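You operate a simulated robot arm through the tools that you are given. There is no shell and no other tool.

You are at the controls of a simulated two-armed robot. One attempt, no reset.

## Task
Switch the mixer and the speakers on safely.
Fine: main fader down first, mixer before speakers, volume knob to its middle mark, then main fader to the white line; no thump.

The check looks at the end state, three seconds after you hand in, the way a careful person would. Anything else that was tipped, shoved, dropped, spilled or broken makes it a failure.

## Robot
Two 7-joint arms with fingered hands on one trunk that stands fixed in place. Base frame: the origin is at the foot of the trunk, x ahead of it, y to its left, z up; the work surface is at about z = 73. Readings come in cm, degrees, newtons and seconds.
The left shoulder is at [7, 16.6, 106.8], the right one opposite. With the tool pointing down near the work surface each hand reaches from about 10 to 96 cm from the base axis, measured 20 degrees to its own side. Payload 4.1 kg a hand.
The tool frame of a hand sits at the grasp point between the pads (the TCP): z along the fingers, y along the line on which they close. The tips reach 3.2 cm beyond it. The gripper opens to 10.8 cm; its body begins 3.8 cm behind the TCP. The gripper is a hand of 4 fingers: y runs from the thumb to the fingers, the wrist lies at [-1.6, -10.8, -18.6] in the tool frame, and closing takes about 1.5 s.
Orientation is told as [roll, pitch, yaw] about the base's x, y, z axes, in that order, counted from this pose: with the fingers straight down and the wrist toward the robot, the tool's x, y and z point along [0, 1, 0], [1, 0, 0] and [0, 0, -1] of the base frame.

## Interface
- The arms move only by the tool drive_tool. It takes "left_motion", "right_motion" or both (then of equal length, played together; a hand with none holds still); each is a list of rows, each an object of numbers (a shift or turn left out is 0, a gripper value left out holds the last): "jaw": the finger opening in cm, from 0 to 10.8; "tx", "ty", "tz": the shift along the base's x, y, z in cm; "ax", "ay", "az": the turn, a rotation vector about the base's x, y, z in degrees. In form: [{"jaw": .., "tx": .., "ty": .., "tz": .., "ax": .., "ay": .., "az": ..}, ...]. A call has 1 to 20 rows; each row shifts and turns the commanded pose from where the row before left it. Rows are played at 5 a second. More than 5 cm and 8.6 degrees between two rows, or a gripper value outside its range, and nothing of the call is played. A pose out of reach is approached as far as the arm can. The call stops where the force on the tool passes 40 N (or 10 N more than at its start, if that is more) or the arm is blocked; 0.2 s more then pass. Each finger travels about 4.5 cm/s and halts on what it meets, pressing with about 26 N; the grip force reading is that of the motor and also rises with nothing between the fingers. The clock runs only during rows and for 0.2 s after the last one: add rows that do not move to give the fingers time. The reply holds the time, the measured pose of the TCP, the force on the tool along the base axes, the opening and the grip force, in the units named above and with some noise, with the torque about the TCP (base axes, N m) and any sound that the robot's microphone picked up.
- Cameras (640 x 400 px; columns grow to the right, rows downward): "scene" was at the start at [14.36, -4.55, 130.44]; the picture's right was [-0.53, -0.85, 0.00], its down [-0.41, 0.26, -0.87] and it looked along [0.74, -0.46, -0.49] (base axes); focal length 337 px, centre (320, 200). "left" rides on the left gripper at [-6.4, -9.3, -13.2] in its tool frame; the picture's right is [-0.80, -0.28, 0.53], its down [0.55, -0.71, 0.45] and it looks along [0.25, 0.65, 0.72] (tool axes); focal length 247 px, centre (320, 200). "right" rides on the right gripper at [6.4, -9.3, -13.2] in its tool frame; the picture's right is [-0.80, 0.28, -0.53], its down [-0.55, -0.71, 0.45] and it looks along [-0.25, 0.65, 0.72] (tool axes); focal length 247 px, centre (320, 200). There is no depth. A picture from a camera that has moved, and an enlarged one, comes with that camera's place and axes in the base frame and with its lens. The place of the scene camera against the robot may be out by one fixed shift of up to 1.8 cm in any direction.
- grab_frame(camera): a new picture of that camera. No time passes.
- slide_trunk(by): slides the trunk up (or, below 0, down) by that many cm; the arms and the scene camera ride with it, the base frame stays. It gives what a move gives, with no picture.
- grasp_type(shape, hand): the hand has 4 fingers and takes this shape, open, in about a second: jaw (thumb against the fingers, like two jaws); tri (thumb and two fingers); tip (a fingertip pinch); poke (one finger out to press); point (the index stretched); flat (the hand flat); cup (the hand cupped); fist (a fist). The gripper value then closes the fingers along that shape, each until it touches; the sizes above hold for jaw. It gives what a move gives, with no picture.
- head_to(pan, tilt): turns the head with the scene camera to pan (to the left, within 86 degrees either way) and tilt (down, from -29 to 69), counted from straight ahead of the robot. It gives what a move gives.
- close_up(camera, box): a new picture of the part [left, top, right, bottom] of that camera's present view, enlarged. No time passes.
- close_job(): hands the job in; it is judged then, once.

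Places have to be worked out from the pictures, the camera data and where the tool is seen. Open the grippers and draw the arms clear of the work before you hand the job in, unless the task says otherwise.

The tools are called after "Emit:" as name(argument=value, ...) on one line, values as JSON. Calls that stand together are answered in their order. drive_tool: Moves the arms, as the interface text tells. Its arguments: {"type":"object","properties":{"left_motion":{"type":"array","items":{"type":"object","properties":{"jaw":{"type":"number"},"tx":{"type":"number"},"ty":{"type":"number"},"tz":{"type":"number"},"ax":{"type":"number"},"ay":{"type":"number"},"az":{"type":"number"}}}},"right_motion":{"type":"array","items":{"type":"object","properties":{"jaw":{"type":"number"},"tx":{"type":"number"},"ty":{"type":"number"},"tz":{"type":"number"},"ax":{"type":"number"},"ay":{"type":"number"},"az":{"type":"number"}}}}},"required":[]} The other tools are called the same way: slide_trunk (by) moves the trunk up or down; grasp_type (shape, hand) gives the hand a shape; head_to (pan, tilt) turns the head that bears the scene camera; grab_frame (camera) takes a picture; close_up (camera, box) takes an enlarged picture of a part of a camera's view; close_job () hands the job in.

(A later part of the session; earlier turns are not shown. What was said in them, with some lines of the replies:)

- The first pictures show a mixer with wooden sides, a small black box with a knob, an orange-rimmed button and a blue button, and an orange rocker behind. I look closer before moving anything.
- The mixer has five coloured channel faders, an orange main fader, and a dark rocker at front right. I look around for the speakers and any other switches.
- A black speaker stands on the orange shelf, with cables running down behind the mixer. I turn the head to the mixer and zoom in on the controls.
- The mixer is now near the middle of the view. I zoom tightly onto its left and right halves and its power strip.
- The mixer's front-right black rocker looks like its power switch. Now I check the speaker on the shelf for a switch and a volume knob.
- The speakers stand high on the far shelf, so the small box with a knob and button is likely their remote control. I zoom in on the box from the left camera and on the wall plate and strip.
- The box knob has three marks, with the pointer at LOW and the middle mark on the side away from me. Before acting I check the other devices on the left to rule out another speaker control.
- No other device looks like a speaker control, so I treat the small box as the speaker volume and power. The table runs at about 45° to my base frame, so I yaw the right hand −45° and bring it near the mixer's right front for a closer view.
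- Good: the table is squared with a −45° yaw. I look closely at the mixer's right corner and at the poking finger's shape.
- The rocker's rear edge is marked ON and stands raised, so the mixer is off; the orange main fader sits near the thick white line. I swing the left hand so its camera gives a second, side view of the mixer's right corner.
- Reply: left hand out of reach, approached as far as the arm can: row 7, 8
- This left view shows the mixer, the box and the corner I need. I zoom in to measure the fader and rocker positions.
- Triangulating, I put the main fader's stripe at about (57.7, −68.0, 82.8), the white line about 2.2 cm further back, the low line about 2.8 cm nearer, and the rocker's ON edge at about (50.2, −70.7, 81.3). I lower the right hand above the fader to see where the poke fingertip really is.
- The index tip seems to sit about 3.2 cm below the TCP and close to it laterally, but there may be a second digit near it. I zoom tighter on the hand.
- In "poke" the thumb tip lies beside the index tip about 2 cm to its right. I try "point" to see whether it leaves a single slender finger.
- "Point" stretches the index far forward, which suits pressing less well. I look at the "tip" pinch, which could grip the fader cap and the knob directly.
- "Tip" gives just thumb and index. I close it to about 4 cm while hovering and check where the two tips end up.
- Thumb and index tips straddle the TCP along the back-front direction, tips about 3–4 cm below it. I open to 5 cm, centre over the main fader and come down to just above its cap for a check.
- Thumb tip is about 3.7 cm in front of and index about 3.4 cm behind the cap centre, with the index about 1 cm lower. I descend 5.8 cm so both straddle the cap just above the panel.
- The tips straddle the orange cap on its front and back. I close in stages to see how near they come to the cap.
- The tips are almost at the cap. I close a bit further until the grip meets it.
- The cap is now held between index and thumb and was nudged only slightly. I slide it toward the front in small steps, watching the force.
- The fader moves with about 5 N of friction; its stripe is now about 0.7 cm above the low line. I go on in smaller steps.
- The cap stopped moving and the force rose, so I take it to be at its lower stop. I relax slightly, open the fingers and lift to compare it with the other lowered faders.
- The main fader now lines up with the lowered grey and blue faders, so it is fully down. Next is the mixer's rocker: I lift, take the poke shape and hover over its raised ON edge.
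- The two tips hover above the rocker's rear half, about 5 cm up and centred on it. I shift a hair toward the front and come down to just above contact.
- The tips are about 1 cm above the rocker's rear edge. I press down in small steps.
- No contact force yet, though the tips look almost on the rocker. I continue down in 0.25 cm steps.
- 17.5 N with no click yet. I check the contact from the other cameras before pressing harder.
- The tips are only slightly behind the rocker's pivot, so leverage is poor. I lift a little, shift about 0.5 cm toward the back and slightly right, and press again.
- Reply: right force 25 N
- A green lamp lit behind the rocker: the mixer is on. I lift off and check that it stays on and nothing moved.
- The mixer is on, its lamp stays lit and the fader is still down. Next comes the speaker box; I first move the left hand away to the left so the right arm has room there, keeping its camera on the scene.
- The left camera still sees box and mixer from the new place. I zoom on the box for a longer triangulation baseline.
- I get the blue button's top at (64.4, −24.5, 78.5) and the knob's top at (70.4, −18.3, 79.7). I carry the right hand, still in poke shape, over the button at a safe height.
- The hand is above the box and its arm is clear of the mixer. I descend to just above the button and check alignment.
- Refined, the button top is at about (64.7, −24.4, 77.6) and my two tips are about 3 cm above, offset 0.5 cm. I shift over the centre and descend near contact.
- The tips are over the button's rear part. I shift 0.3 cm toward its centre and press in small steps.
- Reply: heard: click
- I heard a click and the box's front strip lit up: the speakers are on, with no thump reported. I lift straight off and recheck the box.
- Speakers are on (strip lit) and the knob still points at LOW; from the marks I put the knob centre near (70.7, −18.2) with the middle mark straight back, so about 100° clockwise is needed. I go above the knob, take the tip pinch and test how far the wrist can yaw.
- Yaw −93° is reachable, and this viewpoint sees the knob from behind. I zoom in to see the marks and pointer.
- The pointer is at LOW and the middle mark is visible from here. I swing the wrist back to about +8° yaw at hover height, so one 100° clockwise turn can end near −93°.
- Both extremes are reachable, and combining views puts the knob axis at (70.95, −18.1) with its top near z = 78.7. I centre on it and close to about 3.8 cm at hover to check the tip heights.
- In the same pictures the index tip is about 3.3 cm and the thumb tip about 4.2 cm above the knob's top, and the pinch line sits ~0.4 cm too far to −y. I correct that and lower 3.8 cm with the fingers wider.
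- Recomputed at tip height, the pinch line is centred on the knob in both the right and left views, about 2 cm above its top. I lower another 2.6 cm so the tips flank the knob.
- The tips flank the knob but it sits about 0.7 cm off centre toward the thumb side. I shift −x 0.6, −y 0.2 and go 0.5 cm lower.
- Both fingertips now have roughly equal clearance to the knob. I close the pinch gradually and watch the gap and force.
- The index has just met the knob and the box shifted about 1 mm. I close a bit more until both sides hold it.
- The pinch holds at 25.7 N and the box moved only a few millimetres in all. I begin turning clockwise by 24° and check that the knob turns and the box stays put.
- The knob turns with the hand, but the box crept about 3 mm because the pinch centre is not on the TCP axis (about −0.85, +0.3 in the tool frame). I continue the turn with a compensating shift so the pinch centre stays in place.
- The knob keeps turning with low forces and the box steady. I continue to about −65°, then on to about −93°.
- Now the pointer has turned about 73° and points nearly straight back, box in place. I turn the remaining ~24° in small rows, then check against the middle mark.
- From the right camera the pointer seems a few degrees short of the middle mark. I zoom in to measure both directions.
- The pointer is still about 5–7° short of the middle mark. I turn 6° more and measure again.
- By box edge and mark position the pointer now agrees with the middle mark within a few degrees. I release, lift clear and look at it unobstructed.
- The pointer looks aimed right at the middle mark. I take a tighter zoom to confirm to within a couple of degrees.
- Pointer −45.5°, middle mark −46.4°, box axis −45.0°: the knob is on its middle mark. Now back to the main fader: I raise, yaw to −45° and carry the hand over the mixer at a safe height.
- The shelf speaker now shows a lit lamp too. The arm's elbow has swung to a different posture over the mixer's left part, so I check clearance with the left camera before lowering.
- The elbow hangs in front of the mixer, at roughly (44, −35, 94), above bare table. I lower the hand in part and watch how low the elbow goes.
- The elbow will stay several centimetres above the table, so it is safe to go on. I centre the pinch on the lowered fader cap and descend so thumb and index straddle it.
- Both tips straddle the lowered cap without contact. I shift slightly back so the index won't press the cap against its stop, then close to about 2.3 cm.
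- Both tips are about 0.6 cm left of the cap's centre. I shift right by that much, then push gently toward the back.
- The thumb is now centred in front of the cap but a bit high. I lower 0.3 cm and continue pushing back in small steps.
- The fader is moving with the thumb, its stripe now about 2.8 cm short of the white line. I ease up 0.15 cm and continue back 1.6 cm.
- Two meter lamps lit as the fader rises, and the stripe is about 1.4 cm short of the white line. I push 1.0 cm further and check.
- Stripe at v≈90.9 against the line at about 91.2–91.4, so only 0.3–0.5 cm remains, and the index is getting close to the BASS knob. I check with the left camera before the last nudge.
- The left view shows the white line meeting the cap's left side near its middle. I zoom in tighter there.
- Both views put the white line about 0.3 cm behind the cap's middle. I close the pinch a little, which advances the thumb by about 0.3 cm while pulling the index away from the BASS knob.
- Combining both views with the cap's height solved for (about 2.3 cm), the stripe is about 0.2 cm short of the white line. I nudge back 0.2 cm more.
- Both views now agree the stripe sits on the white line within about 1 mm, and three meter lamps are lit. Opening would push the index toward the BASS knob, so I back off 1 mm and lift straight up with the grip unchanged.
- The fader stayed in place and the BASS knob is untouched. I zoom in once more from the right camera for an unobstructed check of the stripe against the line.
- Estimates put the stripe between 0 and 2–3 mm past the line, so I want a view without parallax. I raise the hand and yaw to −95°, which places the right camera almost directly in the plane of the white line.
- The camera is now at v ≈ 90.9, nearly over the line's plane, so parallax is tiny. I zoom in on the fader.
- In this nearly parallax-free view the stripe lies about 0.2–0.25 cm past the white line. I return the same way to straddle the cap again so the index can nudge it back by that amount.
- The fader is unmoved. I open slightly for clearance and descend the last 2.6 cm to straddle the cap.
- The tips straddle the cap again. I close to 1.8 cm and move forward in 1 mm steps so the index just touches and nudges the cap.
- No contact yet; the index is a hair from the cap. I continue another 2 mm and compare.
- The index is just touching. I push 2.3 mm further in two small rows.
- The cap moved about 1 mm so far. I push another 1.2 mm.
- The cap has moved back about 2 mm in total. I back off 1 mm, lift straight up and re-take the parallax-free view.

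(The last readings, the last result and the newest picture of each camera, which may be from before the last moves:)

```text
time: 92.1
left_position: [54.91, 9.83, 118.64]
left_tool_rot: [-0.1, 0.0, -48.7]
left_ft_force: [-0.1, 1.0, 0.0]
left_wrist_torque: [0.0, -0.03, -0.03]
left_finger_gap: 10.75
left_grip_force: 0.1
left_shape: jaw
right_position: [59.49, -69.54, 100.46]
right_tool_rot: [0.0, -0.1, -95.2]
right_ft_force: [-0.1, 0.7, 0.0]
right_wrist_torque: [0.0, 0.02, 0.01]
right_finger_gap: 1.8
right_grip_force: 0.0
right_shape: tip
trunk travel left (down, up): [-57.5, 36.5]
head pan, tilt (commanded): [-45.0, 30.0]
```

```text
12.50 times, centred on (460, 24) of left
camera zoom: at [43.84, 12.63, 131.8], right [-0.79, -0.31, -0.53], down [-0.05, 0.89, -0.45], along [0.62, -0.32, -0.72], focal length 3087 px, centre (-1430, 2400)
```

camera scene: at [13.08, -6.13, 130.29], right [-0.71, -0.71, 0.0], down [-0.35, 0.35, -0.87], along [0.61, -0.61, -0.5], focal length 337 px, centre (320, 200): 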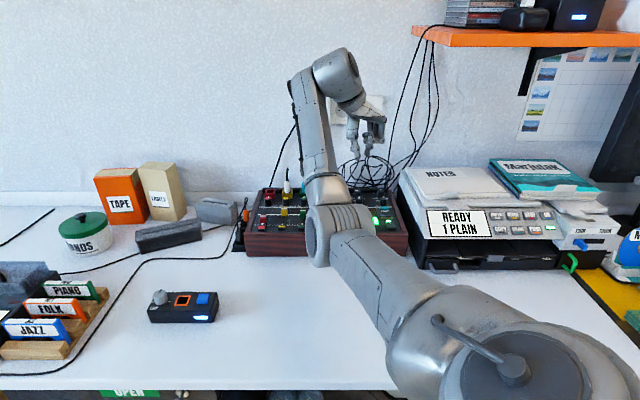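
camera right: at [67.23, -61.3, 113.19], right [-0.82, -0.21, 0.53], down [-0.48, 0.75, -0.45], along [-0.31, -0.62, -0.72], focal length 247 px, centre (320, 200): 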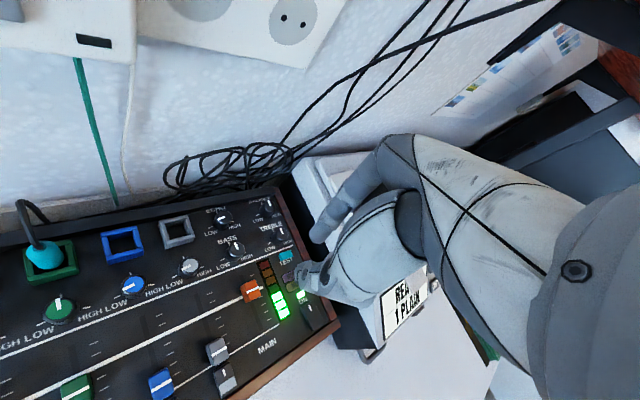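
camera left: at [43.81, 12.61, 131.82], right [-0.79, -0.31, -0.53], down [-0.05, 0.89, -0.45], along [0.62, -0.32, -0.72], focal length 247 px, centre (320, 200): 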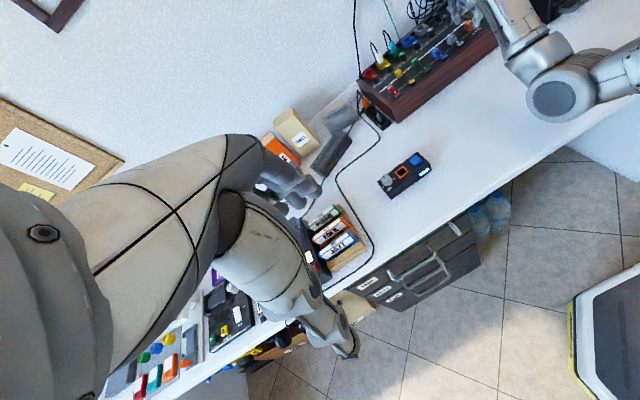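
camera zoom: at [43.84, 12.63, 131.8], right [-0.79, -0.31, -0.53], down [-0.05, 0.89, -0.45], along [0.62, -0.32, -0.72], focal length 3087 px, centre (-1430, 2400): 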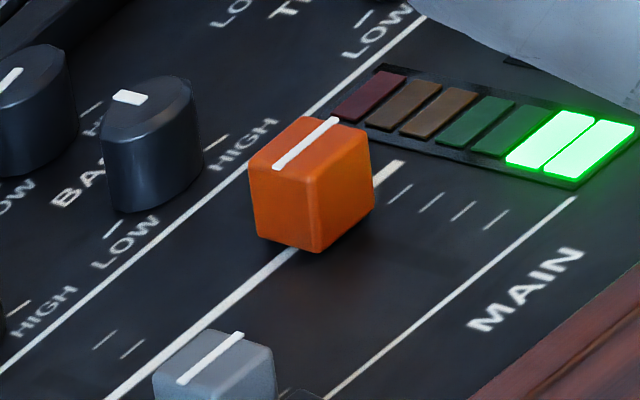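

Stripe and line now coincide to well under a millimetre after the small remaining parallax, and two meter lamps are lit. I retract the right arm up and back, yaw it home and open the gripper.

Emit:
drive_tool(right_motion=[{"tz": 3}, {"tz": 3}, {"tz": 3}, {"tz": 3, "az": 8.3}, {"tz": 2, "az": 8.3}, {"az": 8.4}, {"az": 8.4}, {"az": 8.3}, {"az": 8.3}, {"tx": -2.2, "ty": 3.4, "jaw": 5}, {"tx": -2.2, "ty": 3.4, "jaw": 8}, {"tx": -2.2, "ty": 3.4, "jaw": 10.8}, {"tx": -2.2, "ty": 3.4, "jaw": 10.8}, {"tx": -2.2, "ty": 3.4}, {"tx": -2.2, "ty": 3.4}, {}, {}])

Emit:
grab_frame(camera="scene")

Emit:
grab_frame(camera="left")

```text
time: 95.7
left_position: [54.86, 9.89, 118.77]
left_tool_rot: [0.0, 0.0, -48.7]
left_ft_force: [-0.2, 0.6, -0.3]
left_wrist_torque: [0.0, 0.01, 0.01]
left_finger_gap: 10.81
left_grip_force: 0.0
left_shape: jaw
right_position: [46.1, -49.13, 114.57]
right_tool_rot: [0.0, 0.0, -45.0]
right_ft_force: [0.2, -0.1, -0.3]
right_wrist_torque: [0.0, -0.04, 0.01]
right_finger_gap: 10.77
right_grip_force: 0.1
right_shape: tip
trunk travel left (down, up): [-57.5, 36.5]
head pan, tilt (commanded): [-45.0, 30.0]
```

```text
taken
camera scene: at [13.03, -6.09, 130.3], right [-0.71, -0.71, 0.0], down [-0.35, 0.35, -0.87], along [0.61, -0.61, -0.5], focal length 337 px, centre (320, 200)
```

scene: 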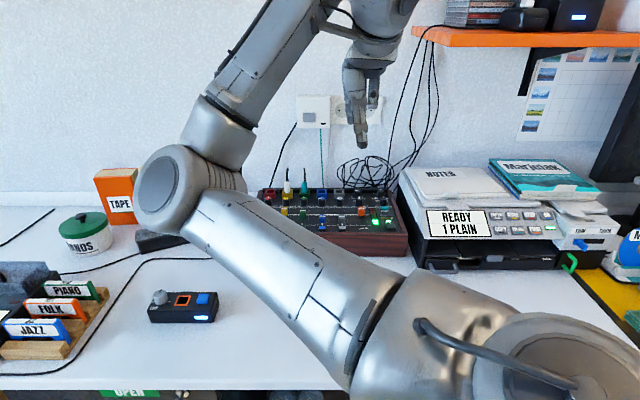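

```text
taken
camera left: at [43.78, 12.67, 131.82], right [-0.79, -0.31, -0.53], down [-0.05, 0.89, -0.45], along [0.62, -0.32, -0.72], focal length 247 px, centre (320, 200)
```

left: 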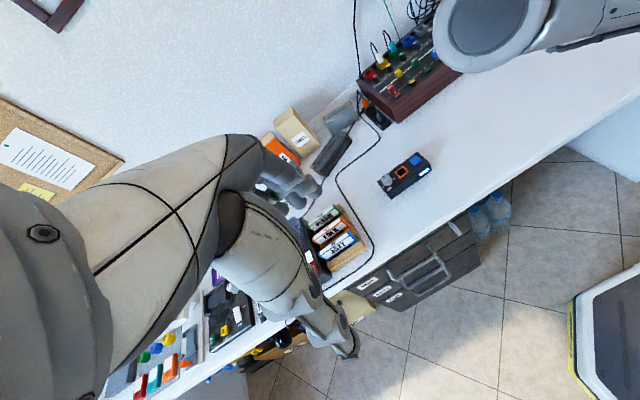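

Both arms are up and clear with open grippers. I do a final check of the box, mixer and speaker lamp before handing in.

Emit:
close_up(camera="scene", box=[140, 280, 225, 330])

Emit:
close_up(camera="scene", box=[250, 170, 410, 260])

Emit:
close_up(camera="scene", box=[430, 0, 640, 130])

```text
7.53 times, centred on (182, 305) of scene
camera zoom: at [13.03, -6.09, 130.3], right [-0.71, -0.71, 0.0], down [-0.35, 0.35, -0.87], along [0.61, -0.61, -0.5], focal length 2535 px, centre (1355, -591)
```

zoom: 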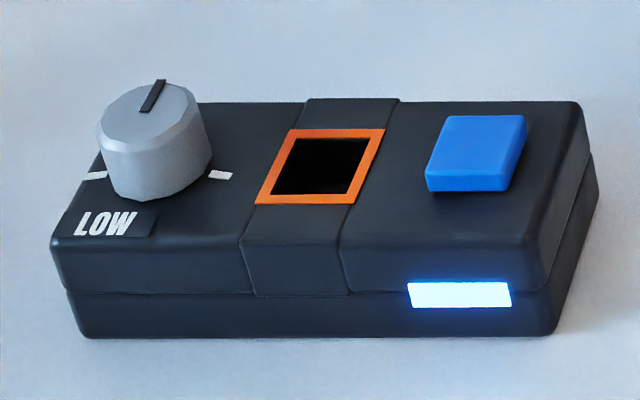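

```text
4.00 times, centred on (330, 215) of scene
camera zoom: at [13.03, -6.09, 130.3], right [-0.71, -0.71, 0.0], down [-0.35, 0.35, -0.87], along [0.61, -0.61, -0.5], focal length 1347 px, centre (280, 140)
```

zoom: 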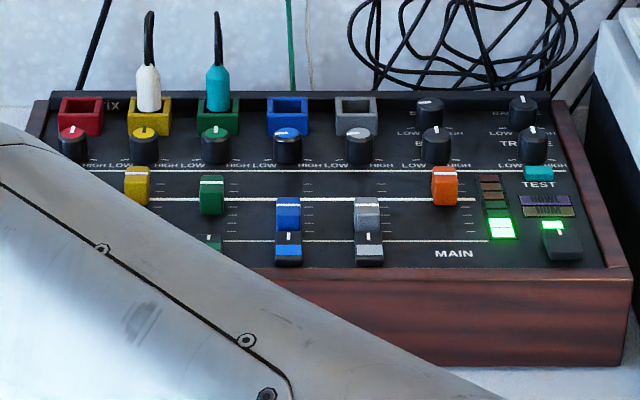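

```text
3.05 times, centred on (535, 65) of scene
camera zoom: at [13.03, -6.09, 130.3], right [-0.71, -0.71, 0.0], down [-0.35, 0.35, -0.87], along [0.61, -0.61, -0.5], focal length 1026 px, centre (-335, 611)
```

zoom: 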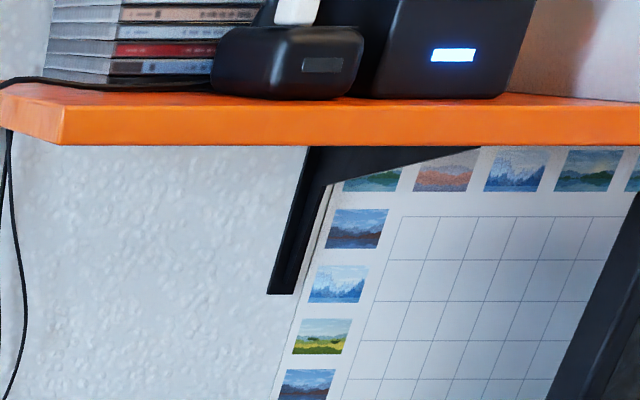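

Everything checks out. The mixer lamp is green, the speaker lamps are lit, the knob points at its middle mark, the main fader is on the white line, and nothing else has been disturbed. I hand the job in.

Emit:
close_job()

```text
The job is handed in.
```

The mixer and speakers are on, and I've handed the job in. I heard no thump; the only sound picked up was the click of the speaker button.

1. **Main fader down:** I slid it to its lower stop, level with the other lowered faders.
2. **Mixer on:** I pressed the rocker to ON; its green lamp lit and stayed lit.
3. **Speakers on:** I pressed the blue button on the small control box. The box's front strip and the lamp on the shelf speaker both lit. Nothing labels that box as the speaker control, so I worked it out from the knob and button.
4. **Volume knob:** I turned it from LOW to its middle mark, and it lines up to within about a degree.
5. **Main fader up:** I set its stripe on the thick white line. My first try was about 2 mm past the line, so I nudged it back; it is now within about a millimetre.

The control box slid a little, probably under a centimetre, while I gripped and turned its knob. Nothing else moved that I could see. Both arms are clear and the grippers are open.
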